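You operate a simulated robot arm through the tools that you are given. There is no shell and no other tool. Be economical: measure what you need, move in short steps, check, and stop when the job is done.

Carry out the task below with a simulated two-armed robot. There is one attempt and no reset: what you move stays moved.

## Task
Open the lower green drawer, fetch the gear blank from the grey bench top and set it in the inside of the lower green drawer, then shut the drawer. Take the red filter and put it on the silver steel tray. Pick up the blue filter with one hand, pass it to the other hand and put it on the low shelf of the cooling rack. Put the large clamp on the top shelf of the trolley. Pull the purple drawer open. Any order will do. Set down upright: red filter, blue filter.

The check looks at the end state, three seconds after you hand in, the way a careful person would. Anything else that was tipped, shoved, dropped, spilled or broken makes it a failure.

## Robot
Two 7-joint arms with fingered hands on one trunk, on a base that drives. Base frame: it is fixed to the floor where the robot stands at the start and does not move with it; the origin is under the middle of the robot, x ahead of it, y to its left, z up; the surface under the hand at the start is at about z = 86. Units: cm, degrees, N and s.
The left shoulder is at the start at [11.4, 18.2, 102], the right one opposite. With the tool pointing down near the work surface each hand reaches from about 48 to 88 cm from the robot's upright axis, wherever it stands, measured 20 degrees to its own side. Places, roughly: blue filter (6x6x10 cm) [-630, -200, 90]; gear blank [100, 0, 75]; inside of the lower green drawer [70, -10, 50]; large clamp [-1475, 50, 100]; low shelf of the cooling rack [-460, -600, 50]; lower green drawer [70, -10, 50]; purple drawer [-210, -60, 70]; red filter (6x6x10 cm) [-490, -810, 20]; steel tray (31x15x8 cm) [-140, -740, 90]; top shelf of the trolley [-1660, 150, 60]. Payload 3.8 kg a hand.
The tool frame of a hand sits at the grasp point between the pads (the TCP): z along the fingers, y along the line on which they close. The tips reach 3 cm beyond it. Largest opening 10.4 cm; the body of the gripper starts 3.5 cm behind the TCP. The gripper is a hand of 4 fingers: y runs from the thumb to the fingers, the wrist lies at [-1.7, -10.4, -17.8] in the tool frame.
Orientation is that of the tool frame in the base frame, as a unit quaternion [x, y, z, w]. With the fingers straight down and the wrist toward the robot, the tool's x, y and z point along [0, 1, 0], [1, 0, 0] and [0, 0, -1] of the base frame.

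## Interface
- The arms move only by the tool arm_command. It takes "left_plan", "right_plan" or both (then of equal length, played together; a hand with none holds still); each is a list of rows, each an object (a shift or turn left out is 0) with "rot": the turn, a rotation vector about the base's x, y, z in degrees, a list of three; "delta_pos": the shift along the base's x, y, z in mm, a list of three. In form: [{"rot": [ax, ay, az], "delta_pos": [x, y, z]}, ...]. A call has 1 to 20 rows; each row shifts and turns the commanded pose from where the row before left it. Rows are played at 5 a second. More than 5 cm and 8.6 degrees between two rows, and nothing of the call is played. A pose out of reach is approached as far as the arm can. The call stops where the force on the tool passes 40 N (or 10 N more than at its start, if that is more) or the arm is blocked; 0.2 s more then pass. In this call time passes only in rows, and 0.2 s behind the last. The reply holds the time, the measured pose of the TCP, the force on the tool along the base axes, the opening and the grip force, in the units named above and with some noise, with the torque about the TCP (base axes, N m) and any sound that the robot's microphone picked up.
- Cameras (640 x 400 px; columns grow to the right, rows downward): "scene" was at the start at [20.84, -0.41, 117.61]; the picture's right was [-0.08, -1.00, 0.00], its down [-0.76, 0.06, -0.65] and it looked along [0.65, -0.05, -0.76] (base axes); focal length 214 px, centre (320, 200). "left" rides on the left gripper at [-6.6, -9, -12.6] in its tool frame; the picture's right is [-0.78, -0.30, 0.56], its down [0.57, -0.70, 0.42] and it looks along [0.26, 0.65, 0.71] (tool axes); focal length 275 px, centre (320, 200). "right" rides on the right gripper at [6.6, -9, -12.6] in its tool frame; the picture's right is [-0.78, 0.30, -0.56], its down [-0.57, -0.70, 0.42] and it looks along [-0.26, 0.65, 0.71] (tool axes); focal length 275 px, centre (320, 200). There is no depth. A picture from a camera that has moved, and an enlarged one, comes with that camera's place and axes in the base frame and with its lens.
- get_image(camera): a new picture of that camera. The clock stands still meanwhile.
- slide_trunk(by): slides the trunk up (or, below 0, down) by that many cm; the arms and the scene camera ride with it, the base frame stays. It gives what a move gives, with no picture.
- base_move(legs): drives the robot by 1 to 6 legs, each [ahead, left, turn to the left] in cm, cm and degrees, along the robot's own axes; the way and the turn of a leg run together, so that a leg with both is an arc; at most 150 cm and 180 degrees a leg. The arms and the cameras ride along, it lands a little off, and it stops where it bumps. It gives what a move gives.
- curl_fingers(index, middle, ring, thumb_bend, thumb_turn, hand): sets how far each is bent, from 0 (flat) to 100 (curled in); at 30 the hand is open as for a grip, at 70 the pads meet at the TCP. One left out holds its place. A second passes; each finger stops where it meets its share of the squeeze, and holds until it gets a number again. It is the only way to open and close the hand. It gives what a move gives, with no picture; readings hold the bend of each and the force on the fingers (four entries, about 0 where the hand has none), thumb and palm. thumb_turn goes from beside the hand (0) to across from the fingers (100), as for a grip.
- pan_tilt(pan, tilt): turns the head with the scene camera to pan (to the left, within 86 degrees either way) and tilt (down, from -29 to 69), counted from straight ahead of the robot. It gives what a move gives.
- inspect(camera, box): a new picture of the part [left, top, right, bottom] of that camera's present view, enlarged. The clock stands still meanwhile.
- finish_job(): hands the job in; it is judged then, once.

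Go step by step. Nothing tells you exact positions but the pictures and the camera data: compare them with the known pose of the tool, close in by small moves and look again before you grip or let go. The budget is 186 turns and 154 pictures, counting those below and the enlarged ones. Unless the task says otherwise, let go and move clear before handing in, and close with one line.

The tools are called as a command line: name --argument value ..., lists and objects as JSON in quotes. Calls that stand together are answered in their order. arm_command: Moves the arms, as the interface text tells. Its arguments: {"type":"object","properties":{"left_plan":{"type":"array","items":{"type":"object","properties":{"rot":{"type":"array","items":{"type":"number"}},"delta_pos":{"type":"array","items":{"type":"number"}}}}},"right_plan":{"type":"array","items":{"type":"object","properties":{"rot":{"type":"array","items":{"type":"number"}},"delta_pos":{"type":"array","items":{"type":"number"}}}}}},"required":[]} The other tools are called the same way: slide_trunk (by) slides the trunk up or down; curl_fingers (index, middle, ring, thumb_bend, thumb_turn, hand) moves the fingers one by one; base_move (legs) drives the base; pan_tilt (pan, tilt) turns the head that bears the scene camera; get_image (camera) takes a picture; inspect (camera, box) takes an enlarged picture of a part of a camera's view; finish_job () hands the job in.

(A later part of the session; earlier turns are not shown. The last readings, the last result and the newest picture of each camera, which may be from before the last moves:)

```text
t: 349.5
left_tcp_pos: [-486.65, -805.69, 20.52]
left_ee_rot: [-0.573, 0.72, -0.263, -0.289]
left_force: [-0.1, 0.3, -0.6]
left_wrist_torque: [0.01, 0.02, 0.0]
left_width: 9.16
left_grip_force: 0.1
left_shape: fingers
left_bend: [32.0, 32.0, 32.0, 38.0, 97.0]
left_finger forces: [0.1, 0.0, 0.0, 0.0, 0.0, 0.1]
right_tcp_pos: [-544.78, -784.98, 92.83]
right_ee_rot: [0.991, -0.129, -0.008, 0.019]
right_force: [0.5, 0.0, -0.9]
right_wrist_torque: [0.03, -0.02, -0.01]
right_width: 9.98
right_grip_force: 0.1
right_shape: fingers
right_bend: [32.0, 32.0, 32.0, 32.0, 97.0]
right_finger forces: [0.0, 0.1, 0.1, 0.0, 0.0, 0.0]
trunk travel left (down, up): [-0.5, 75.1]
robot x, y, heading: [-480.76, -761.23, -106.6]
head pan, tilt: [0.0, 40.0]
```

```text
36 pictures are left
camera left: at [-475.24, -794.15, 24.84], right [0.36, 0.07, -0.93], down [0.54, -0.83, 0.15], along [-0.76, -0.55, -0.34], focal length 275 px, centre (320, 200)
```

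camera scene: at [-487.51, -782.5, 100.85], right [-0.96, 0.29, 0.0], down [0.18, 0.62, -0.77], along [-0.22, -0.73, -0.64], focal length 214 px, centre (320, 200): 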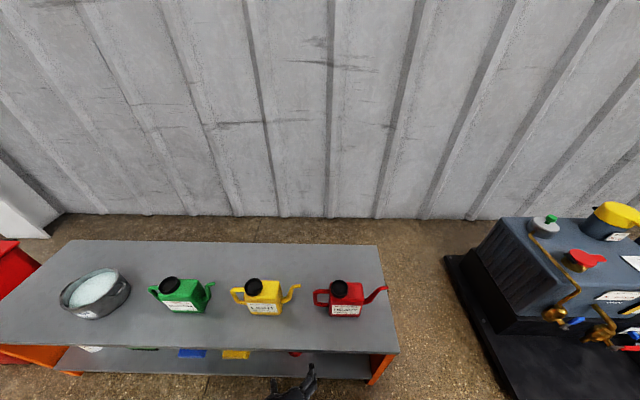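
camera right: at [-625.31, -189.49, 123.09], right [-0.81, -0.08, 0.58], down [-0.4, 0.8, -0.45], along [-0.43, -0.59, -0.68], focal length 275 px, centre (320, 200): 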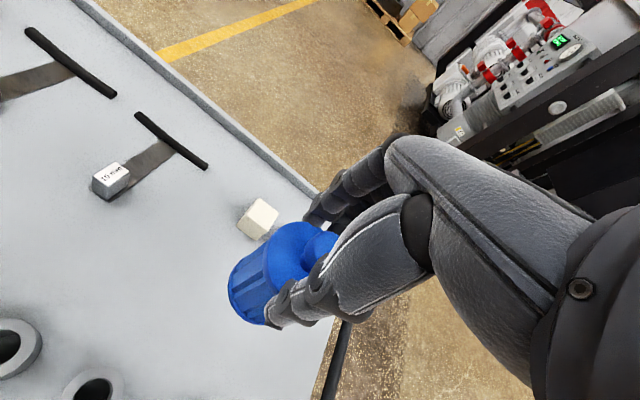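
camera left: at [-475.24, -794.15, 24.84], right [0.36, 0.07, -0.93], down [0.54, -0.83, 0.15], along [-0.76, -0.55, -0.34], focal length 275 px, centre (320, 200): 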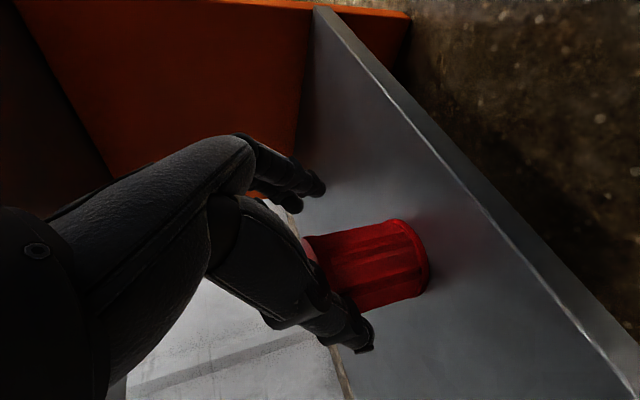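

Nearly there. I'll go 3.3 cm forward, slightly down, then close.

arm_command --left_plan '[{"delta_pos": [0, -17, -5]}, {"delta_pos": [0, -17, -6]}]'

curl_fingers --hand "left" --index 68 --middle 68 --ring 68 --thumb_bend 68

get_image --camera "left"

```text
t: 350.1
left_tcp_pos: [-486.71, -809.05, 19.34]
left_ee_rot: [-0.573, 0.72, -0.263, -0.289]
left_force: [0.3, 1.0, 0.0]
left_wrist_torque: [0.0, 0.05, -0.01]
left_width: 9.18
left_grip_force: 0.0
left_shape: fingers
left_bend: [32.0, 32.0, 32.0, 38.0, 97.0]
left_finger forces: [0.0, 0.0, 0.0, 0.0, 0.1, 0.1]
right_tcp_pos: [-544.74, -785.05, 92.91]
right_ee_rot: [0.992, -0.128, -0.008, 0.019]
right_force: [0.2, -0.4, -0.7]
right_wrist_torque: [0.01, -0.03, -0.01]
right_width: 9.94
right_grip_force: 0.2
right_shape: fingers
right_bend: [32.0, 32.0, 32.0, 32.0, 97.0]
right_finger forces: [0.0, 0.0, 0.0, 0.0, 0.0, 0.1]
trunk travel left (down, up): [-0.5, 75.1]
robot x, y, heading: [-480.96, -761.22, -106.8]
head pan, tilt: [0.0, 40.0]
```

```text
t: 351.1
left_tcp_pos: [-486.57, -809.04, 19.33]
left_ee_rot: [-0.573, 0.72, -0.263, -0.289]
left_force: [-0.4, 0.1, -0.4]
left_wrist_torque: [-0.03, -0.02, -0.04]
left_width: 4.89
left_grip_force: 18.0
left_shape: fingers
left_bend: [44.0, 63.0, 68.0, 59.0, 96.0]
left_finger forces: [12.7, 5.2, 0.0, 0.0, 18.5, 0.0]
right_tcp_pos: [-544.73, -785.03, 92.88]
right_ee_rot: [0.991, -0.129, -0.007, 0.019]
right_force: [0.3, 0.4, 0.0]
right_wrist_torque: [-0.04, 0.0, 0.0]
right_width: 9.96
right_grip_force: 0.1
right_shape: fingers
right_bend: [32.0, 32.0, 32.0, 32.0, 97.0]
right_finger forces: [0.1, 0.0, 0.0, 0.1, 0.1, 0.0]
trunk travel left (down, up): [-0.5, 75.1]
robot x, y, heading: [-481.18, -761.37, -106.5]
head pan, tilt: [0.0, 40.0]
```

```text
35 pictures are left
camera left: at [-475.23, -797.54, 23.72], right [0.36, 0.07, -0.93], down [0.54, -0.83, 0.15], along [-0.76, -0.55, -0.34], focal length 275 px, centre (320, 200)
```

left: 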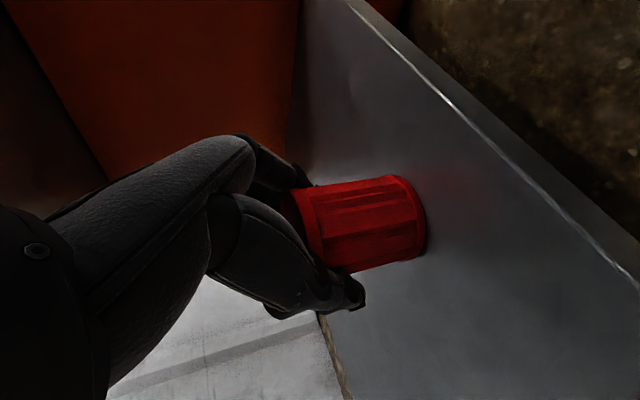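

It's gripped and still upright. I'll lift 3 cm and back straight out.

arm_command --left_plan '[{"delta_pos": [0, 0, 15]}, {"delta_pos": [0, 0, 15]}]'

base_move --legs '[[-45, 0, 0]]'

slide_trunk --by 40

get_image --camera "left"

```text
t: 351.7
left_tcp_pos: [-486.57, -809.04, 22.42]
left_ee_rot: [-0.574, 0.72, -0.263, -0.289]
left_force: [-0.4, 0.4, -0.9]
left_wrist_torque: [-0.03, 0.0, -0.03]
left_width: 4.88
left_grip_force: 18.2
left_shape: fingers
left_bend: [44.0, 63.0, 68.0, 59.0, 96.0]
left_finger forces: [12.6, 5.2, 0.1, 0.0, 18.2, 0.1]
right_tcp_pos: [-544.69, -784.99, 92.97]
right_ee_rot: [0.991, -0.129, -0.007, 0.019]
right_force: [-0.9, 0.4, 0.7]
right_wrist_torque: [0.03, -0.01, -0.02]
right_width: 9.94
right_grip_force: 0.1
right_shape: fingers
right_bend: [32.0, 32.0, 32.0, 32.0, 97.0]
right_finger forces: [0.0, 0.0, 0.0, 0.1, 0.0, 0.1]
trunk travel left (down, up): [-0.5, 75.1]
robot x, y, heading: [-481.29, -760.82, -106.5]
head pan, tilt: [0.0, 40.0]
```

```text
t: 354.4
left_tcp_pos: [-473.73, -765.95, 22.26]
left_ee_rot: [-0.574, 0.72, -0.263, -0.289]
left_force: [0.0, 0.1, -1.7]
left_wrist_torque: [0.0, 0.03, 0.0]
left_width: 4.85
left_grip_force: 18.2
left_shape: fingers
left_bend: [44.0, 63.0, 68.0, 59.0, 96.0]
left_finger forces: [12.7, 5.1, 0.0, 0.1, 18.3, 0.0]
right_tcp_pos: [-531.89, -741.98, 93.0]
right_ee_rot: [0.991, -0.129, -0.008, 0.019]
right_force: [0.9, 0.1, -0.1]
right_wrist_torque: [0.0, 0.0, 0.02]
right_width: 9.98
right_grip_force: 0.2
right_shape: fingers
right_bend: [32.0, 32.0, 32.0, 32.0, 97.0]
right_finger forces: [0.1, 0.0, 0.1, 0.0, 0.1, 0.0]
trunk travel left (down, up): [-0.5, 75.1]
robot x, y, heading: [-468.13, -718.0, -106.6]
head pan, tilt: [0.0, 40.0]
```

```text
t: 358.3
left_tcp_pos: [-473.7, -765.99, 62.29]
left_ee_rot: [-0.574, 0.72, -0.263, -0.289]
left_force: [0.8, 0.2, -1.1]
left_wrist_torque: [0.02, 0.0, 0.01]
left_width: 4.9
left_grip_force: 18.2
left_shape: fingers
left_bend: [44.0, 63.0, 68.0, 59.0, 96.0]
left_finger forces: [12.6, 5.3, 0.0, 0.1, 17.9, 0.0]
right_tcp_pos: [-527.25, -726.36, 141.33]
right_ee_rot: [0.974, -0.128, -0.034, 0.185]
right_force: [0.4, -0.1, 0.5]
right_wrist_torque: [-0.02, -0.01, -0.04]
right_width: 9.95
right_grip_force: 0.1
right_shape: fingers
right_bend: [32.0, 32.0, 32.0, 32.0, 97.0]
right_finger forces: [0.1, 0.0, 0.1, 0.1, 0.1, 0.1]
trunk travel left (down, up): [-40.5, 35.1]
robot x, y, heading: [-468.44, -718.55, -106.8]
head pan, tilt: [0.0, 40.0]
```

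```text
34 pictures are left
camera left: at [-462.38, -754.51, 66.69], right [0.36, 0.07, -0.93], down [0.54, -0.83, 0.15], along [-0.76, -0.55, -0.34], focal length 275 px, centre (320, 200)
```

left: 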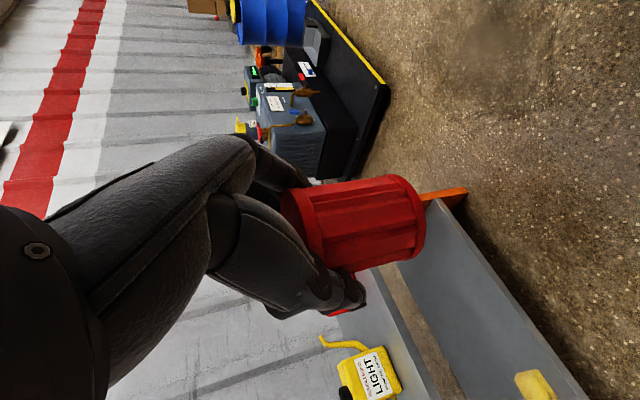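

The red filter is secure. I'll turn to face the steel tray's bench to the east, advance and look.

base_move --legs '[[0, 0, 103], [110, 0, 0]]'

pan_tilt --pan 0 --tilt 22

get_image --camera "scene"

```text
t: 368.2
left_tcp_pos: [-310.45, -720.01, 62.28]
left_ee_rot: [0.921, 0.001, 0.39, -0.025]
left_force: [-0.3, -0.1, -0.7]
left_wrist_torque: [0.02, -0.02, -0.03]
left_width: 4.92
left_grip_force: 17.9
left_shape: fingers
left_bend: [44.0, 63.0, 68.0, 59.0, 96.0]
left_finger forces: [12.6, 5.2, 0.0, 0.0, 17.9, 0.1]
right_tcp_pos: [-337.05, -780.98, 141.42]
right_ee_rot: [0.707, 0.682, 0.123, 0.142]
right_force: [0.1, 0.5, -0.1]
right_wrist_torque: [-0.01, 0.0, 0.0]
right_width: 9.96
right_grip_force: 0.1
right_shape: fingers
right_bend: [32.0, 32.0, 32.0, 32.0, 97.0]
right_finger forces: [0.0, 0.0, 0.0, 0.1, 0.1, 0.0]
trunk travel left (down, up): [-40.5, 35.1]
robot x, y, heading: [-358.5, -725.32, -3.5]
head pan, tilt: [0.0, 40.0]
```

```text
t: 369.0
left_tcp_pos: [-310.44, -719.98, 62.32]
left_ee_rot: [0.921, 0.0, 0.39, -0.026]
left_force: [0.3, -0.2, -0.7]
left_wrist_torque: [0.0, -0.04, 0.01]
left_width: 4.89
left_grip_force: 17.8
left_shape: fingers
left_bend: [44.0, 63.0, 68.0, 59.0, 96.0]
left_finger forces: [12.5, 5.3, 0.0, 0.0, 17.9, 0.1]
right_tcp_pos: [-337.16, -780.97, 141.27]
right_ee_rot: [0.707, 0.682, 0.124, 0.142]
right_force: [-0.8, -0.2, 0.3]
right_wrist_torque: [0.0, -0.01, 0.02]
right_width: 9.97
right_grip_force: 0.0
right_shape: fingers
right_bend: [32.0, 32.0, 32.0, 32.0, 97.0]
right_finger forces: [0.0, 0.0, 0.0, 0.0, 0.1, 0.1]
trunk travel left (down, up): [-40.5, 35.1]
robot x, y, heading: [-358.5, -725.29, -3.5]
head pan, tilt: [0.0, 22.0]
```

```text
33 pictures are left
camera scene: at [-345.32, -725.98, 145.28], right [-0.06, -1.0, 0.0], down [-0.37, 0.02, -0.93], along [0.92, -0.06, -0.38], focal length 214 px, centre (320, 200)
```

scene: 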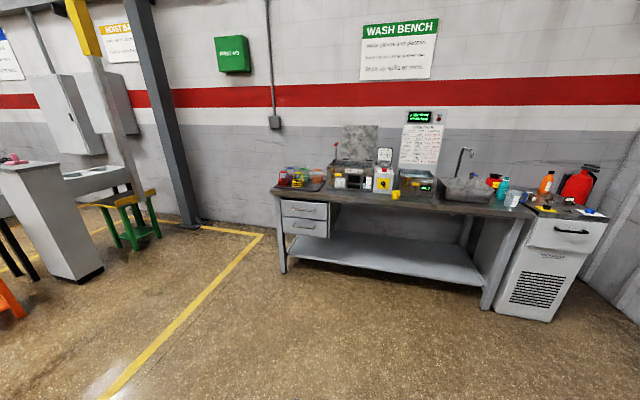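

The wash bench is ahead. I'll zoom in to find the silver steel tray.

inspect --camera "scene" --box '[260, 120, 540, 260]'

```text
2.29 times, centred on (400, 190) of scene
camera zoom: at [-345.32, -725.98, 145.28], right [-0.06, -1.0, 0.0], down [-0.37, 0.02, -0.93], along [0.92, -0.06, -0.38], focal length 490 px, centre (137, 223)
```

zoom: 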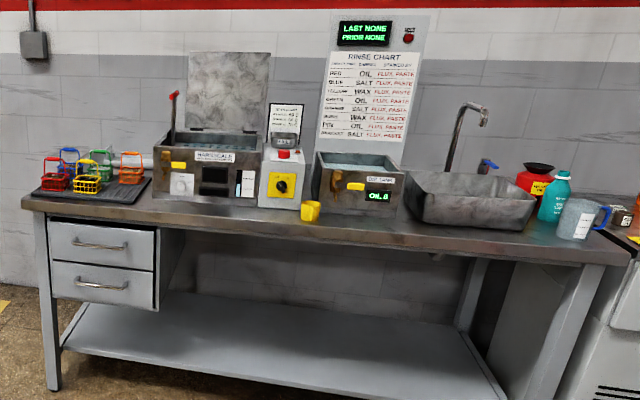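

inspect --camera "scene" --box '[265, 130, 405, 220]'

```text
4.44 times, centred on (335, 175) of scene
camera zoom: at [-345.32, -725.98, 145.28], right [-0.06, -1.0, 0.0], down [-0.37, 0.02, -0.93], along [0.92, -0.06, -0.38], focal length 953 px, centre (253, 311)
```

zoom: 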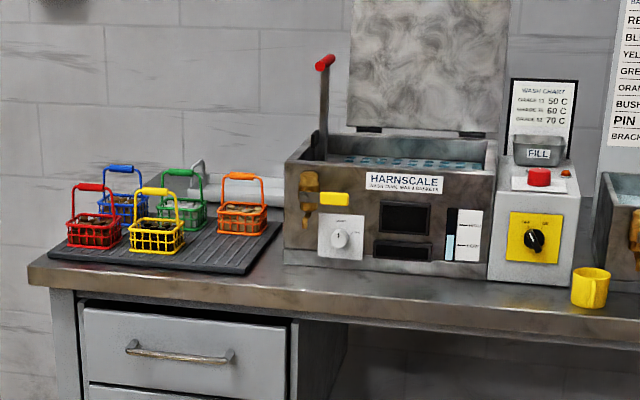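

I found the silver tray behind the baskets, against the wall near the bench's left end. I'll reach it from that end: raise the filter, yaw the hand toward the wall, and drive to the bench's left side.

arm_command --left_plan '[{"delta_pos": [5, 0, 38], "rot": [0, 0, 3]}, {"delta_pos": [5, 0, 38], "rot": [0, 0, 3]}, {"delta_pos": [5, 0, 38], "rot": [0, 0, 3]}, {"delta_pos": [5, 0, 38], "rot": [0, 0, 3]}, {"delta_pos": [5, 5, 38], "rot": [0, 0, 3]}, {"delta_pos": [5, 5, 38], "rot": [0, 0, 3]}, {"delta_pos": [5, 5, 38], "rot": [0, 0, 3]}, {"delta_pos": [5, 5, 38], "rot": [0, 0, 3]}, {"delta_pos": [5, 5, 38], "rot": [0, 0, 3]}, {"delta_pos": [5, 5, 38], "rot": [0, 0, 3]}, {"delta_pos": [5, 5, 38], "rot": [0, 0, 3]}, {"delta_pos": [5, 5, 30]}]'

base_move --legs '[[0, 122, 0], [50, 0, 0], [0, 0, -103], [0, 84, 0], [0, 80, 0]]'

pan_tilt --pan 15 --tilt 35

get_image --camera "scene"

```text
t: 371.6
left_tcp_pos: [-304.48, -716.03, 107.19]
left_ee_rot: [0.882, 0.262, 0.366, -0.136]
left_force: [0.3, 0.3, -1.8]
left_wrist_torque: [0.04, -0.02, -0.01]
left_width: 4.87
left_grip_force: 17.1
left_shape: fingers
left_bend: [44.0, 64.0, 68.0, 59.0, 96.0]
left_finger forces: [12.0, 5.4, 0.1, 0.0, 17.3, 0.1]
right_tcp_pos: [-337.17, -781.0, 141.39]
right_ee_rot: [0.706, 0.682, 0.123, 0.142]
right_force: [0.9, 0.1, 0.5]
right_wrist_torque: [0.0, -0.04, 0.01]
right_width: 9.96
right_grip_force: 0.0
right_shape: fingers
right_bend: [32.0, 32.0, 32.0, 32.0, 97.0]
right_finger forces: [0.0, 0.0, 0.0, 0.0, 0.1, 0.0]
trunk travel left (down, up): [-40.5, 35.1]
robot x, y, heading: [-358.52, -724.99, -4.0]
head pan, tilt: [0.0, 22.0]
```

```text
t: 392.7
left_tcp_pos: [-146.72, -709.05, 107.17]
left_ee_rot: [0.753, -0.53, 0.333, 0.203]
left_force: [-0.1, -0.6, -0.5]
left_wrist_torque: [-0.01, 0.0, 0.04]
left_width: 4.86
left_grip_force: 16.1
left_shape: fingers
left_bend: [44.0, 64.0, 68.0, 59.0, 96.0]
left_finger forces: [11.0, 5.2, 0.0, 0.1, 16.2, 0.0]
right_tcp_pos: [-202.44, -662.19, 141.41]
right_ee_rot: [0.973, -0.131, -0.035, 0.185]
right_force: [-0.4, 0.1, -0.4]
right_wrist_torque: [0.02, 0.0, -0.03]
right_width: 9.94
right_grip_force: 0.1
right_shape: fingers
right_bend: [32.0, 32.0, 32.0, 32.0, 97.0]
right_finger forces: [0.0, 0.1, 0.0, 0.0, 0.0, 0.1]
trunk travel left (down, up): [-40.5, 35.1]
robot x, y, heading: [-143.42, -654.65, -107.0]
head pan, tilt: [0.0, 22.0]
```

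```text
t: 393.5
left_tcp_pos: [-146.85, -709.13, 107.06]
left_ee_rot: [0.752, -0.53, 0.334, 0.203]
left_force: [-0.3, 0.3, -0.8]
left_wrist_torque: [-0.02, 0.0, -0.01]
left_width: 4.87
left_grip_force: 16.6
left_shape: fingers
left_bend: [44.0, 64.0, 68.0, 59.0, 96.0]
left_finger forces: [11.2, 5.2, 0.0, 0.1, 16.3, 0.0]
right_tcp_pos: [-202.57, -662.19, 141.26]
right_ee_rot: [0.973, -0.131, -0.035, 0.185]
right_force: [-0.1, 0.7, 0.3]
right_wrist_torque: [-0.01, -0.03, 0.02]
right_width: 9.96
right_grip_force: 0.0
right_shape: fingers
right_bend: [32.0, 32.0, 32.0, 32.0, 97.0]
right_finger forces: [0.1, 0.0, 0.0, 0.0, 0.1, 0.0]
trunk travel left (down, up): [-40.5, 35.1]
robot x, y, heading: [-143.08, -654.1, -107.3]
head pan, tilt: [15.0, 35.0]
```

```text
30 pictures are left
camera scene: at [-144.93, -666.72, 143.24], right [-1.0, 0.04, 0.0], down [0.02, 0.57, -0.82], along [-0.03, -0.82, -0.57], focal length 214 px, centre (320, 200)
```

scene: 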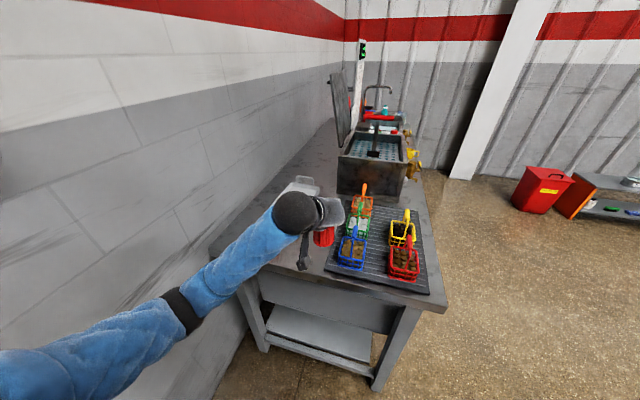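

inspect --camera "scene" --box '[250, 150, 390, 280]'

get_image --camera "left"

```text
3.08 times, centred on (320, 215) of scene
camera zoom: at [-144.93, -666.72, 143.24], right [-1.0, 0.04, 0.0], down [0.02, 0.57, -0.82], along [-0.03, -0.82, -0.57], focal length 660 px, centre (320, 154)
```

zoom: 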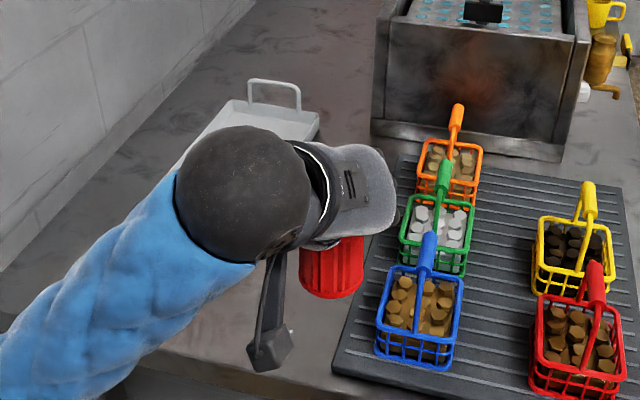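

```text
28 pictures are left
camera left: at [-143.5, -693.31, 111.51], right [0.27, 0.25, -0.93], down [0.9, -0.41, 0.15], along [-0.34, -0.88, -0.34], focal length 275 px, centre (320, 200)
```

left: 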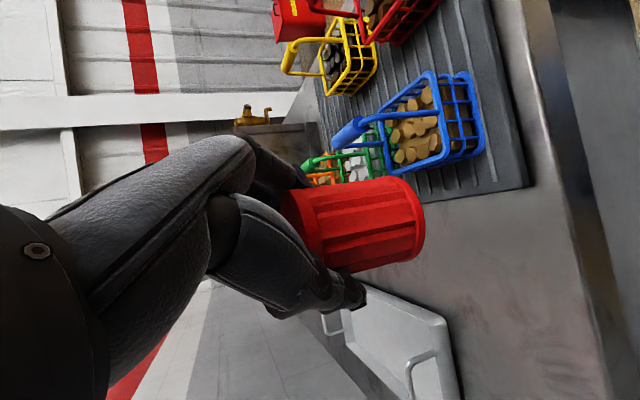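

The tray lies along the wall, centred near (-137,-737). I'll shift the base left 9 and forward 15, extend the arm the rest and check.

base_move --legs '[[0, 9, 0.5], [15, 0, 0]]'

arm_command --left_plan '[{"delta_pos": [18, -37, 0]}, {"delta_pos": [18, -37, 0]}, {"delta_pos": [18, -37, 0]}]'

get_image --camera "left"

get_image --camera "scene"

```text
t: 395.6
left_tcp_pos: [-142.15, -726.44, 107.09]
left_ee_rot: [0.755, -0.527, 0.333, 0.2]
left_force: [0.0, 0.1, -1.3]
left_wrist_torque: [0.01, 0.01, 0.01]
left_width: 4.85
left_grip_force: 16.3
left_shape: fingers
left_bend: [44.0, 64.0, 68.0, 59.0, 96.0]
left_finger forces: [11.2, 5.2, 0.1, 0.0, 16.3, 0.0]
right_tcp_pos: [-198.14, -680.19, 141.23]
right_ee_rot: [0.974, -0.127, -0.034, 0.185]
right_force: [0.0, -0.8, -0.3]
right_wrist_torque: [0.04, 0.0, 0.02]
right_width: 9.96
right_grip_force: 0.0
right_shape: fingers
right_bend: [32.0, 32.0, 32.0, 32.0, 97.0]
right_finger forces: [0.0, 0.0, 0.0, 0.0, 0.0, 0.0]
trunk travel left (down, up): [-40.5, 35.1]
robot x, y, heading: [-139.16, -671.51, -106.5]
head pan, tilt: [15.0, 35.0]
```

```text
t: 396.4
left_tcp_pos: [-136.63, -737.48, 107.14]
left_ee_rot: [0.755, -0.527, 0.334, 0.201]
left_force: [-0.1, -0.2, -1.9]
left_wrist_torque: [0.02, 0.03, 0.01]
left_width: 4.85
left_grip_force: 16.1
left_shape: fingers
left_bend: [44.0, 64.0, 68.0, 59.0, 96.0]
left_finger forces: [11.0, 5.2, 0.1, 0.0, 16.1, 0.1]
right_tcp_pos: [-198.06, -680.01, 141.46]
right_ee_rot: [0.974, -0.127, -0.034, 0.184]
right_force: [0.0, -0.4, 0.0]
right_wrist_torque: [0.0, 0.01, 0.0]
right_width: 9.98
right_grip_force: 0.0
right_shape: fingers
right_bend: [32.0, 32.0, 32.0, 32.0, 97.0]
right_finger forces: [0.1, 0.0, 0.0, 0.0, 0.1, 0.1]
trunk travel left (down, up): [-40.5, 35.1]
robot x, y, heading: [-139.01, -671.47, -106.7]
head pan, tilt: [15.0, 35.0]
```

```text
27 pictures are left
camera left: at [-133.36, -721.63, 111.45], right [0.27, 0.26, -0.93], down [0.9, -0.4, 0.15], along [-0.34, -0.88, -0.34], focal length 275 px, centre (320, 200)
```

left: 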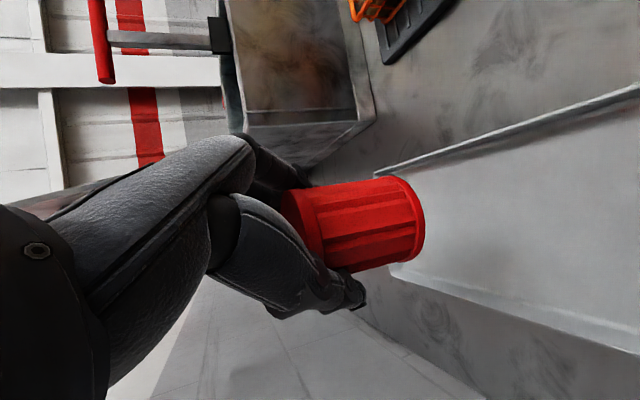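

```text
26 pictures are left
camera scene: at [-140.45, -683.95, 143.22], right [-1.0, 0.03, 0.0], down [0.01, 0.57, -0.82], along [-0.02, -0.82, -0.57], focal length 214 px, centre (320, 200)
```

scene: 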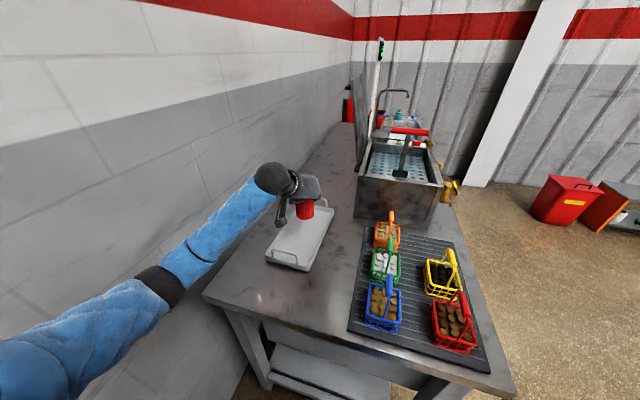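

The filter is over the middle of the tray. I'll lower it in steps.

arm_command --left_plan '[{"delta_pos": [0, 0, -30]}, {"delta_pos": [-3, -8, -30]}, {"delta_pos": [0, 0, -25]}]'

arm_command --left_plan '[{"delta_pos": [0, 0, -7]}, {"delta_pos": [0, 0, -7]}, {"delta_pos": [0, 0, -5]}]'

get_image --camera "left"

```text
t: 397.2
left_tcp_pos: [-136.86, -738.18, 98.57]
left_ee_rot: [0.755, -0.527, 0.334, 0.201]
left_force: [0.2, -0.5, -1.1]
left_wrist_torque: [0.0, 0.03, -0.03]
left_width: 4.85
left_grip_force: 16.1
left_shape: fingers
left_bend: [44.0, 64.0, 68.0, 59.0, 96.0]
left_finger forces: [11.0, 5.2, 0.0, 0.0, 16.0, 0.0]
right_tcp_pos: [-198.03, -679.82, 141.35]
right_ee_rot: [0.974, -0.128, -0.034, 0.186]
right_force: [-0.1, 0.6, 0.2]
right_wrist_torque: [0.01, 0.0, -0.02]
right_width: 9.97
right_grip_force: 0.0
right_shape: fingers
right_bend: [32.0, 32.0, 32.0, 32.0, 97.0]
right_finger forces: [0.0, 0.0, 0.0, 0.1, 0.1, 0.0]
trunk travel left (down, up): [-40.5, 35.1]
robot x, y, heading: [-139.51, -671.77, -106.4]
head pan, tilt: [15.0, 35.0]
```

```text
t: 398.0
left_tcp_pos: [-136.94, -738.28, 96.85]
left_ee_rot: [0.755, -0.527, 0.334, 0.202]
left_force: [0.1, -0.8, -0.9]
left_wrist_torque: [-0.04, -0.01, -0.03]
left_width: 4.84
left_grip_force: 16.1
left_shape: fingers
left_bend: [44.0, 64.0, 68.0, 59.0, 96.0]
left_finger forces: [10.9, 5.2, 0.0, 0.0, 16.0, 0.1]
right_tcp_pos: [-198.18, -679.96, 141.36]
right_ee_rot: [0.974, -0.128, -0.035, 0.185]
right_force: [0.1, -0.7, -0.2]
right_wrist_torque: [-0.01, 0.0, -0.01]
right_width: 9.95
right_grip_force: 0.0
right_shape: fingers
right_bend: [32.0, 32.0, 32.0, 32.0, 97.0]
right_finger forces: [0.0, 0.0, 0.2, 0.0, 0.0, 0.0]
trunk travel left (down, up): [-40.5, 35.1]
robot x, y, heading: [-139.29, -671.15, -106.5]
head pan, tilt: [15.0, 35.0]
```

```text
25 pictures are left
camera left: at [-133.74, -722.39, 101.1], right [0.27, 0.25, -0.93], down [0.9, -0.4, 0.15], along [-0.34, -0.88, -0.34], focal length 275 px, centre (320, 200)
```

left: 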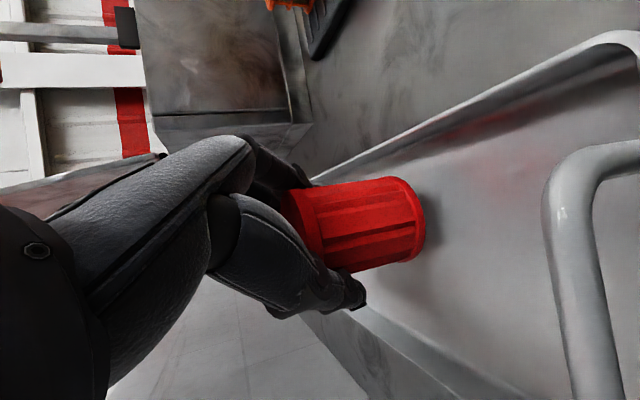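

arm_command --left_plan '[{"delta_pos": [0, 0, -5]}, {"delta_pos": [0, 0, -5]}]'

arm_command --left_plan '[{"delta_pos": [0, 0, -4]}, {"delta_pos": [0, 0, -4]}]'

```text
t: 398.6
left_tcp_pos: [-136.91, -738.21, 95.77]
left_ee_rot: [0.754, -0.528, 0.334, 0.202]
left_force: [0.6, 0.7, -1.1]
left_wrist_torque: [0.02, -0.01, 0.01]
left_width: 4.85
left_grip_force: 16.1
left_shape: fingers
left_bend: [44.0, 64.0, 68.0, 59.0, 96.0]
left_finger forces: [11.0, 5.2, 0.0, 0.1, 16.1, 0.1]
right_tcp_pos: [-198.17, -680.0, 141.23]
right_ee_rot: [0.974, -0.128, -0.035, 0.184]
right_force: [0.3, 0.1, -0.1]
right_wrist_torque: [0.0, -0.03, 0.02]
right_width: 9.94
right_grip_force: 0.1
right_shape: fingers
right_bend: [32.0, 32.0, 32.0, 32.0, 97.0]
right_finger forces: [0.0, 0.1, 0.0, 0.0, 0.0, 0.1]
trunk travel left (down, up): [-40.5, 35.1]
robot x, y, heading: [-139.19, -671.35, -106.5]
head pan, tilt: [15.0, 35.0]
```

```text
t: 399.2
left_tcp_pos: [-136.88, -738.08, 94.95]
left_ee_rot: [0.754, -0.528, 0.335, 0.201]
left_force: [0.0, -0.1, -1.1]
left_wrist_torque: [-0.01, -0.04, 0.01]
left_width: 4.86
left_grip_force: 16.2
left_shape: fingers
left_bend: [44.0, 64.0, 68.0, 59.0, 96.0]
left_finger forces: [10.9, 5.2, 0.1, 0.1, 15.9, 0.0]
right_tcp_pos: [-198.15, -679.87, 141.21]
right_ee_rot: [0.974, -0.128, -0.034, 0.184]
right_force: [-0.7, -0.1, -0.3]
right_wrist_torque: [-0.01, -0.03, -0.02]
right_width: 9.98
right_grip_force: 0.2
right_shape: fingers
right_bend: [32.0, 32.0, 32.0, 32.0, 97.0]
right_finger forces: [0.0, 0.0, 0.1, 0.0, 0.0, 0.1]
trunk travel left (down, up): [-40.5, 35.1]
robot x, y, heading: [-139.17, -671.67, -106.4]
head pan, tilt: [15.0, 35.0]
```

arm_command --left_plan '[{"delta_pos": [0, 0, -4]}, {"delta_pos": [0, 0, -4]}]'

arm_command --left_plan '[{"delta_pos": [0, 0, -3]}, {"delta_pos": [0, 0, -3]}]'

```text
t: 399.8
left_tcp_pos: [-136.94, -738.31, 94.61]
left_ee_rot: [0.755, -0.525, 0.335, 0.207]
left_force: [1.4, 0.7, 14.5]
left_wrist_torque: [-0.04, 0.14, 0.06]
left_width: 4.83
left_grip_force: 16.9
left_shape: fingers
left_bend: [44.0, 64.0, 68.0, 59.0, 97.0]
left_finger forces: [10.4, 6.1, 0.0, 0.0, 17.6, 0.0]
right_tcp_pos: [-198.15, -679.74, 141.34]
right_ee_rot: [0.974, -0.127, -0.035, 0.186]
right_force: [0.0, -0.3, 0.0]
right_wrist_torque: [-0.01, 0.01, -0.01]
right_width: 9.94
right_grip_force: 0.0
right_shape: fingers
right_bend: [32.0, 32.0, 32.0, 32.0, 97.0]
right_finger forces: [0.0, 0.0, 0.0, 0.0, 0.0, 0.0]
trunk travel left (down, up): [-40.5, 35.1]
robot x, y, heading: [-138.92, -671.58, -106.4]
head pan, tilt: [15.0, 35.0]
```

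```text
t: 400.4
left_tcp_pos: [-136.91, -738.13, 93.47]
left_ee_rot: [0.755, -0.527, 0.334, 0.201]
left_force: [-0.3, -1.3, 9.4]
left_wrist_torque: [0.02, 0.1, -0.01]
left_width: 4.54
left_grip_force: 14.5
left_shape: fingers
left_bend: [45.0, 65.0, 68.0, 61.0, 98.0]
left_finger forces: [9.9, 5.7, 0.0, 0.0, 13.9, 0.0]
right_tcp_pos: [-198.17, -679.82, 141.3]
right_ee_rot: [0.974, -0.127, -0.034, 0.186]
right_force: [-0.3, 0.4, 0.1]
right_wrist_torque: [0.01, -0.02, 0.01]
right_width: 9.99
right_grip_force: 0.1
right_shape: fingers
right_bend: [32.0, 32.0, 32.0, 32.0, 97.0]
right_finger forces: [0.0, 0.0, 0.0, 0.0, 0.1, 0.0]
trunk travel left (down, up): [-40.5, 35.1]
robot x, y, heading: [-139.36, -671.7, -106.2]
head pan, tilt: [15.0, 35.0]
```

The filter is seated on the tray floor. I'll open the hand, then withdraw back along the hand's own direction.

curl_fingers --hand "left" --index 30 --middle 32 --ring 32 --thumb_bend 34

arm_command --left_plan '[{"delta_pos": [0, 0, 12]}, {"delta_pos": [-4, 10, 15]}, {"delta_pos": [-8, 20, 20]}, {"delta_pos": [-12, 30, 25]}, {"delta_pos": [-12, 30, 30]}]'

get_image --camera "left"

```text
t: 401.4
left_tcp_pos: [-137.08, -738.03, 93.61]
left_ee_rot: [0.755, -0.527, 0.334, 0.202]
left_force: [0.3, -0.3, -0.5]
left_wrist_torque: [-0.03, -0.02, 0.0]
left_width: 9.91
left_grip_force: 0.2
left_shape: fingers
left_bend: [30.0, 32.0, 32.0, 34.0, 97.0]
left_finger forces: [0.0, 0.1, 0.0, 0.0, 0.0, 0.0]
right_tcp_pos: [-198.17, -679.77, 141.34]
right_ee_rot: [0.974, -0.127, -0.035, 0.185]
right_force: [0.4, 0.2, -0.3]
right_wrist_torque: [0.01, 0.02, -0.02]
right_width: 9.95
right_grip_force: 0.1
right_shape: fingers
right_bend: [32.0, 32.0, 32.0, 32.0, 97.0]
right_finger forces: [0.0, 0.0, 0.1, 0.0, 0.0, 0.1]
trunk travel left (down, up): [-40.5, 35.1]
robot x, y, heading: [-139.06, -671.54, -106.4]
head pan, tilt: [15.0, 35.0]
```

```text
t: 402.6
left_tcp_pos: [-140.57, -729.22, 103.7]
left_ee_rot: [0.755, -0.527, 0.334, 0.201]
left_force: [-0.1, 0.8, -0.1]
left_wrist_torque: [-0.01, 0.05, 0.01]
left_width: 9.93
left_grip_force: 0.0
left_shape: fingers
left_bend: [30.0, 32.0, 32.0, 34.0, 97.0]
left_finger forces: [0.0, 0.0, 0.1, 0.0, 0.0, 0.0]
right_tcp_pos: [-198.23, -679.86, 141.4]
right_ee_rot: [0.974, -0.128, -0.035, 0.186]
right_force: [0.9, 1.2, -0.4]
right_wrist_torque: [-0.03, -0.02, -0.02]
right_width: 9.97
right_grip_force: 0.0
right_shape: fingers
right_bend: [32.0, 32.0, 32.0, 32.0, 97.0]
right_finger forces: [0.0, 0.0, 0.1, 0.0, 0.1, 0.1]
trunk travel left (down, up): [-40.5, 35.1]
robot x, y, heading: [-139.48, -671.67, -106.6]
head pan, tilt: [15.0, 35.0]
```

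```text
24 pictures are left
camera left: at [-137.41, -713.3, 108.15], right [0.27, 0.25, -0.93], down [0.9, -0.4, 0.15], along [-0.34, -0.88, -0.34], focal length 275 px, centre (320, 200)
```

left: 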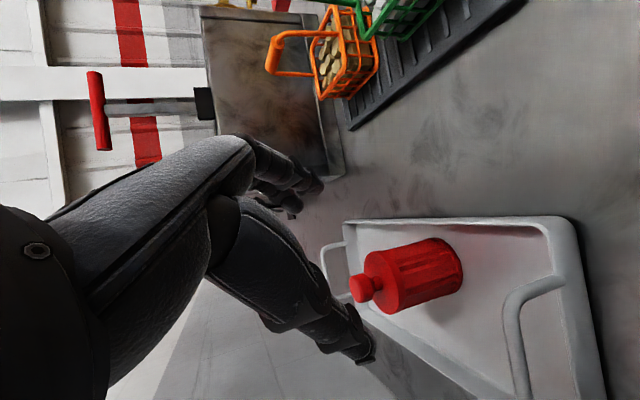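

The red filter stands upright in the tray. Now for the clamp, far to the west. I'll back away, restore the right hand to a neutral pose and turn into the open lane.

base_move --legs '[[-60, 0, 0], [0, -95, 0], [0, -95, 0]]'

arm_command --right_plan '[{"delta_pos": [30, -32, 0], "rot": [5.2, -1.5, 0]}, {"delta_pos": [30, -32, 0], "rot": [5.2, -1.5, 0]}, {"delta_pos": [30, -32, 0], "rot": [5.2, -1.5, 0]}, {"delta_pos": [30, -32, 0], "rot": [5.2, -1.5, 0]}, {"delta_pos": [30, -32, 0]}, {"delta_pos": [30, -32, 0]}, {"delta_pos": [30, -32, 0]}, {"delta_pos": [30, -32, 0]}, {"delta_pos": [30, -32, 0]}]'

base_move --legs '[[0, 0, -156]]'

pan_tilt --pan 20 --tilt 15

get_image --camera "scene"

```text
t: 415.1
left_tcp_pos: [-305.94, -619.48, 103.74]
left_ee_rot: [0.759, -0.521, 0.336, 0.2]
left_force: [0.0, -0.9, 0.4]
left_wrist_torque: [0.03, 0.0, -0.05]
left_width: 9.92
left_grip_force: 0.2
left_shape: fingers
left_bend: [30.0, 32.0, 32.0, 34.0, 97.0]
left_finger forces: [0.0, 0.0, 0.1, 0.0, 0.1, 0.0]
right_tcp_pos: [-364.1, -570.85, 141.24]
right_ee_rot: [0.975, -0.121, -0.033, 0.185]
right_force: [0.2, 0.3, -0.3]
right_wrist_torque: [0.01, -0.01, 0.0]
right_width: 9.95
right_grip_force: 0.2
right_shape: fingers
right_bend: [32.0, 32.0, 32.0, 32.0, 97.0]
right_finger forces: [0.0, 0.1, 0.0, 0.0, 0.0, 0.0]
trunk travel left (down, up): [-40.5, 35.1]
robot x, y, heading: [-305.31, -561.5, -105.7]
head pan, tilt: [15.0, 35.0]
```

```text
t: 417.1
left_tcp_pos: [-305.85, -619.59, 103.68]
left_ee_rot: [0.759, -0.522, 0.334, 0.199]
left_force: [-0.4, 0.0, 0.3]
left_wrist_torque: [-0.02, 0.03, -0.02]
left_width: 9.92
left_grip_force: 0.1
left_shape: fingers
left_bend: [30.0, 32.0, 32.0, 34.0, 97.0]
left_finger forces: [0.0, 0.0, 0.1, 0.0, 0.0, 0.0]
right_tcp_pos: [-336.94, -599.87, 141.25]
right_ee_rot: [0.992, -0.123, -0.005, -0.001]
right_force: [0.3, -0.2, 0.1]
right_wrist_torque: [0.03, 0.02, -0.02]
right_width: 9.95
right_grip_force: 0.0
right_shape: fingers
right_bend: [32.0, 32.0, 32.0, 32.0, 97.0]
right_finger forces: [0.1, 0.0, 0.1, 0.1, 0.1, 0.0]
trunk travel left (down, up): [-40.5, 35.1]
robot x, y, heading: [-305.54, -561.66, -105.9]
head pan, tilt: [15.0, 35.0]
```

```text
t: 423.9
left_tcp_pos: [-327.39, -508.5, 103.76]
left_ee_rot: [0.357, 0.849, 0.127, -0.369]
left_force: [-0.4, 0.5, 0.4]
left_wrist_torque: [0.03, 0.01, 0.04]
left_width: 9.94
left_grip_force: 0.1
left_shape: fingers
left_bend: [30.0, 32.0, 32.0, 34.0, 97.0]
left_finger forces: [0.0, 0.1, 0.1, 0.0, 0.0, 0.0]
right_tcp_pos: [-290.96, -514.36, 141.27]
right_ee_rot: [-0.082, 0.997, 0.0, 0.004]
right_force: [-0.1, 0.5, -0.2]
right_wrist_torque: [-0.04, 0.02, 0.02]
right_width: 9.96
right_grip_force: 0.1
right_shape: fingers
right_bend: [32.0, 32.0, 32.0, 32.0, 97.0]
right_finger forces: [0.0, 0.0, 0.1, 0.0, 0.0, 0.0]
trunk travel left (down, up): [-40.5, 35.1]
robot x, y, heading: [-305.25, -562.04, 97.5]
head pan, tilt: [15.0, 35.0]
```

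```text
t: 424.8
left_tcp_pos: [-327.39, -508.59, 103.76]
left_ee_rot: [0.356, 0.849, 0.127, -0.369]
left_force: [-0.4, 0.3, 0.2]
left_wrist_torque: [-0.02, 0.0, 0.01]
left_width: 9.94
left_grip_force: 0.0
left_shape: fingers
left_bend: [30.0, 32.0, 32.0, 34.0, 97.0]
left_finger forces: [0.0, 0.1, 0.1, 0.0, 0.0, 0.0]
right_tcp_pos: [-291.01, -514.23, 141.32]
right_ee_rot: [-0.082, 0.997, 0.0, 0.003]
right_force: [-0.4, 0.1, -0.5]
right_wrist_torque: [0.02, -0.02, 0.01]
right_width: 9.98
right_grip_force: 0.2
right_shape: fingers
right_bend: [32.0, 32.0, 32.0, 32.0, 97.0]
right_finger forces: [0.0, 0.1, 0.0, 0.0, 0.1, 0.0]
trunk travel left (down, up): [-40.5, 35.1]
robot x, y, heading: [-305.03, -562.1, 97.8]
head pan, tilt: [20.0, 15.0]
```

```text
23 pictures are left
camera scene: at [-310.05, -549.41, 146.42], right [0.89, 0.46, 0.0], down [0.12, -0.23, -0.97], along [-0.45, 0.86, -0.26], focal length 214 px, centre (320, 200)
```

scene: 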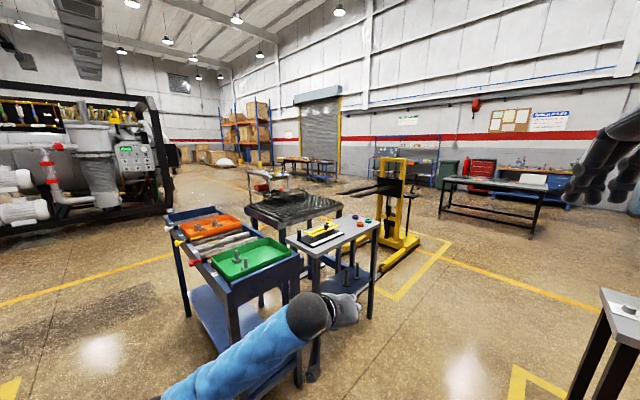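

I'll return by the way I know is clear: behind the rack, past its right end, then between the cart and the engine frame to the west lane.

base_move --legs '[[0, 0, 82.4], [0, 150, 0], [150, 0, 0], [20, 0, 0], [138, -46, 0], [0, -110, 0]]'

base_move --legs '[[0, -130, 0], [0, -129, 0], [105, 0, 0], [0, -115, 0], [0, -115, 0]]'

pan_tilt --pan 0 --tilt 12

get_image --camera "scene"

```text
t: 456.0
left_tcp_pos: [-667.82, -569.72, 103.74]
left_ee_rot: [-0.287, 0.875, -0.146, -0.362]
left_force: [-0.2, 0.1, 0.2]
left_wrist_torque: [0.0, 0.0, 0.02]
left_width: 9.95
left_grip_force: 0.1
left_shape: fingers
left_bend: [30.0, 32.0, 32.0, 34.0, 97.0]
left_finger forces: [0.1, 0.0, 0.1, 0.0, 0.0, 0.1]
right_tcp_pos: [-656.76, -534.52, 141.42]
right_ee_rot: [0.714, -0.701, -0.002, -0.002]
right_force: [0.2, 0.6, 0.3]
right_wrist_torque: [-0.01, 0.0, 0.01]
right_width: 9.96
right_grip_force: 0.0
right_shape: fingers
right_bend: [32.0, 32.0, 32.0, 32.0, 97.0]
right_finger forces: [0.1, 0.0, 0.1, 0.1, 0.0, 0.1]
trunk travel left (down, up): [-40.5, 35.1]
robot x, y, heading: [-612.1, -555.44, 179.6]
head pan, tilt: [20.0, 15.0]
```

```text
t: 472.8
left_tcp_pos: [-761.72, -313.92, 103.56]
left_ee_rot: [-0.297, 0.875, -0.15, -0.352]
left_force: [29.3, 2.2, 7.1]
left_wrist_torque: [-0.33, -0.56, 1.72]
left_width: 12.36
left_grip_force: 14.8
left_shape: fingers
left_bend: [30.0, 32.0, 32.0, 4.0, 87.0]
left_finger forces: [0.1, 0.0, 0.0, 0.1, 29.7, 0.0]
right_tcp_pos: [-752.26, -278.77, 141.47]
right_ee_rot: [0.725, -0.689, -0.004, -0.001]
right_force: [0.0, -0.4, 0.4]
right_wrist_torque: [-0.02, 0.01, 0.02]
right_width: 9.96
right_grip_force: 0.1
right_shape: fingers
right_bend: [32.0, 32.0, 32.0, 32.0, 97.0]
right_finger forces: [0.0, 0.0, 0.1, 0.0, 0.0, 0.0]
trunk travel left (down, up): [-40.5, 35.1]
robot x, y, heading: [-707.52, -298.93, -178.7]
head pan, tilt: [20.0, 15.0]
stopped in leg 3: the force on the tool passed its limit at 48 N (the readings are from after the stop); the commanded pose is now the measured one
```

```text
t: 473.7
left_tcp_pos: [-761.74, -314.04, 103.73]
left_ee_rot: [-0.298, 0.874, -0.151, -0.353]
left_force: [36.0, 3.7, 6.6]
left_wrist_torque: [-0.32, -0.64, 2.12]
left_width: 12.35
left_grip_force: 17.8
left_shape: fingers
left_bend: [30.0, 32.0, 32.0, 5.0, 86.0]
left_finger forces: [0.1, 0.0, 0.0, 0.0, 36.2, 0.1]
right_tcp_pos: [-752.29, -278.7, 141.57]
right_ee_rot: [0.725, -0.689, -0.003, -0.001]
right_force: [0.4, 0.5, -0.2]
right_wrist_torque: [0.01, 0.04, -0.02]
right_width: 9.93
right_grip_force: 0.0
right_shape: fingers
right_bend: [32.0, 32.0, 32.0, 32.0, 97.0]
right_finger forces: [0.0, 0.1, 0.1, 0.1, 0.0, 0.0]
trunk travel left (down, up): [-40.5, 35.1]
robot x, y, heading: [-707.29, -298.27, -178.7]
head pan, tilt: [0.0, 12.0]
```

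```text
22 pictures are left
camera scene: at [-719.95, -298.28, 146.98], right [-0.02, 1.0, 0.0], down [0.2, 0.0, -0.98], along [-0.98, -0.02, -0.2], focal length 214 px, centre (320, 200)
```

scene: 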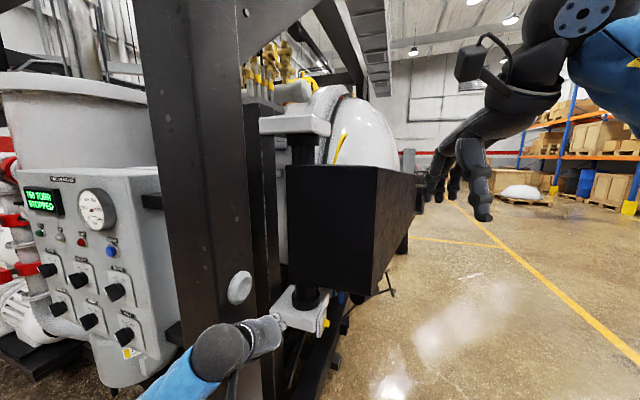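

The left hand touched the machine's fixed frame. I'll back off at once, strafe clear and continue west.

base_move --legs '[[-20, 0, 0], [0, -120, 0], [0, -110, 0], [0, 0, -1]]'

get_image --camera "scene"

```text
t: 486.5
left_tcp_pos: [-748.03, -82.53, 103.44]
left_ee_rot: [-0.286, 0.878, -0.147, -0.354]
left_force: [-0.5, -0.6, 1.0]
left_wrist_torque: [0.05, -0.02, -0.01]
left_width: 9.98
left_grip_force: 0.0
left_shape: fingers
left_bend: [30.0, 32.0, 32.0, 34.0, 97.0]
left_finger forces: [0.0, 0.1, 0.0, 0.0, 0.1, 0.0]
right_tcp_pos: [-737.85, -47.31, 141.33]
right_ee_rot: [0.717, -0.697, -0.003, -0.002]
right_force: [-0.1, 0.1, -0.6]
right_wrist_torque: [-0.01, 0.0, 0.02]
right_width: 9.97
right_grip_force: 0.1
right_shape: fingers
right_bend: [32.0, 32.0, 32.0, 32.0, 97.0]
right_finger forces: [0.0, 0.1, 0.1, 0.0, 0.0, 0.1]
trunk travel left (down, up): [-40.5, 35.1]
robot x, y, heading: [-693.09, -67.9, 179.8]
head pan, tilt: [0.0, 12.0]
```

```text
21 pictures are left
camera scene: at [-705.99, -67.63, 146.92], right [0.0, 1.0, 0.0], down [0.21, 0.0, -0.98], along [-0.98, 0.0, -0.21], focal length 214 px, centre (320, 200)
```

scene: 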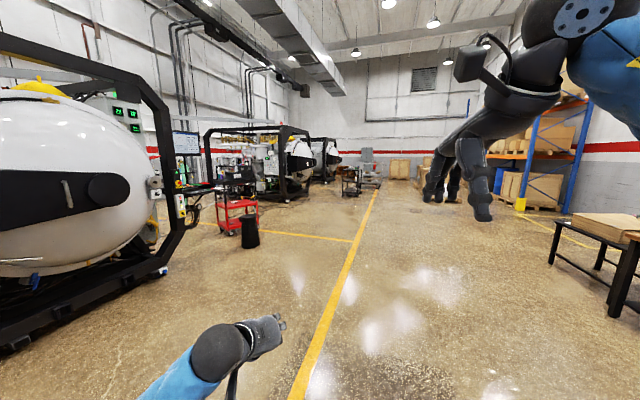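

The lane ahead is clear. I'll drive about 6 m west toward the clamp and look again.

base_move --legs '[[145, -15, 0], [145, -15, 0], [145, -15, 0], [145, -15, 0]]'

get_image --camera "scene"

```text
t: 514.3
left_tcp_pos: [-1327.69, -15.28, 103.45]
left_ee_rot: [-0.284, 0.879, -0.144, -0.355]
left_force: [0.2, -0.8, -0.3]
left_wrist_torque: [-0.03, -0.02, 0.04]
left_width: 10.0
left_grip_force: 0.1
left_shape: fingers
left_bend: [30.0, 32.0, 32.0, 34.0, 97.0]
left_finger forces: [0.0, 0.1, 0.1, 0.0, 0.0, 0.0]
right_tcp_pos: [-1317.29, 19.8, 141.28]
right_ee_rot: [0.715, -0.699, -0.002, -0.003]
right_force: [0.3, -0.3, -0.6]
right_wrist_torque: [0.0, 0.0, 0.0]
right_width: 9.97
right_grip_force: 0.0
right_shape: fingers
right_bend: [32.0, 32.0, 32.0, 32.0, 97.0]
right_finger forces: [0.1, 0.1, 0.0, 0.1, 0.0, 0.1]
trunk travel left (down, up): [-40.5, 35.1]
robot x, y, heading: [-1272.14, -1.03, 179.5]
head pan, tilt: [0.0, 12.0]
```

```text
20 pictures are left
camera scene: at [-1285.59, -0.73, 146.91], right [0.01, 1.0, 0.0], down [0.21, 0.0, -0.98], along [-0.98, 0.01, -0.21], focal length 214 px, centre (320, 200)
```

scene: 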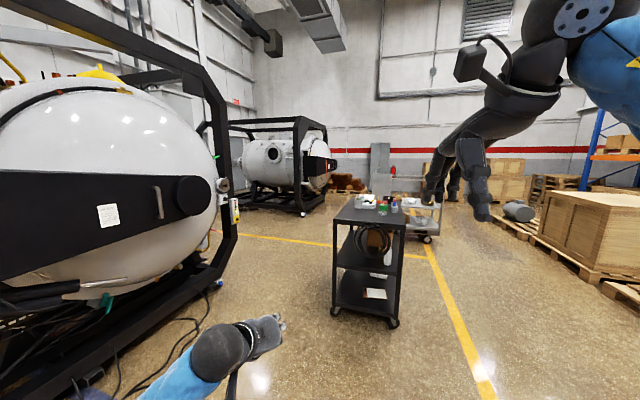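

The dark cart with small items, and a grey trolley behind it, are ahead. I'll zoom in.

inspect --camera "scene" --box '[310, 170, 470, 290]'

```text
3.33 times, centred on (390, 230) of scene
camera zoom: at [-1285.59, -0.73, 146.91], right [0.01, 1.0, 0.0], down [0.21, 0.0, -0.98], along [-0.98, 0.01, -0.21], focal length 715 px, centre (87, 100)
```

zoom: 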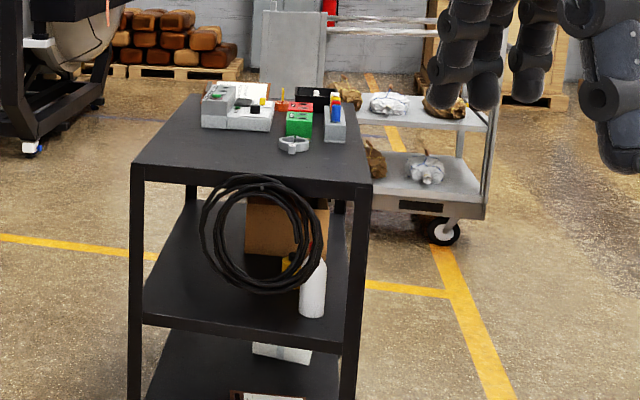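

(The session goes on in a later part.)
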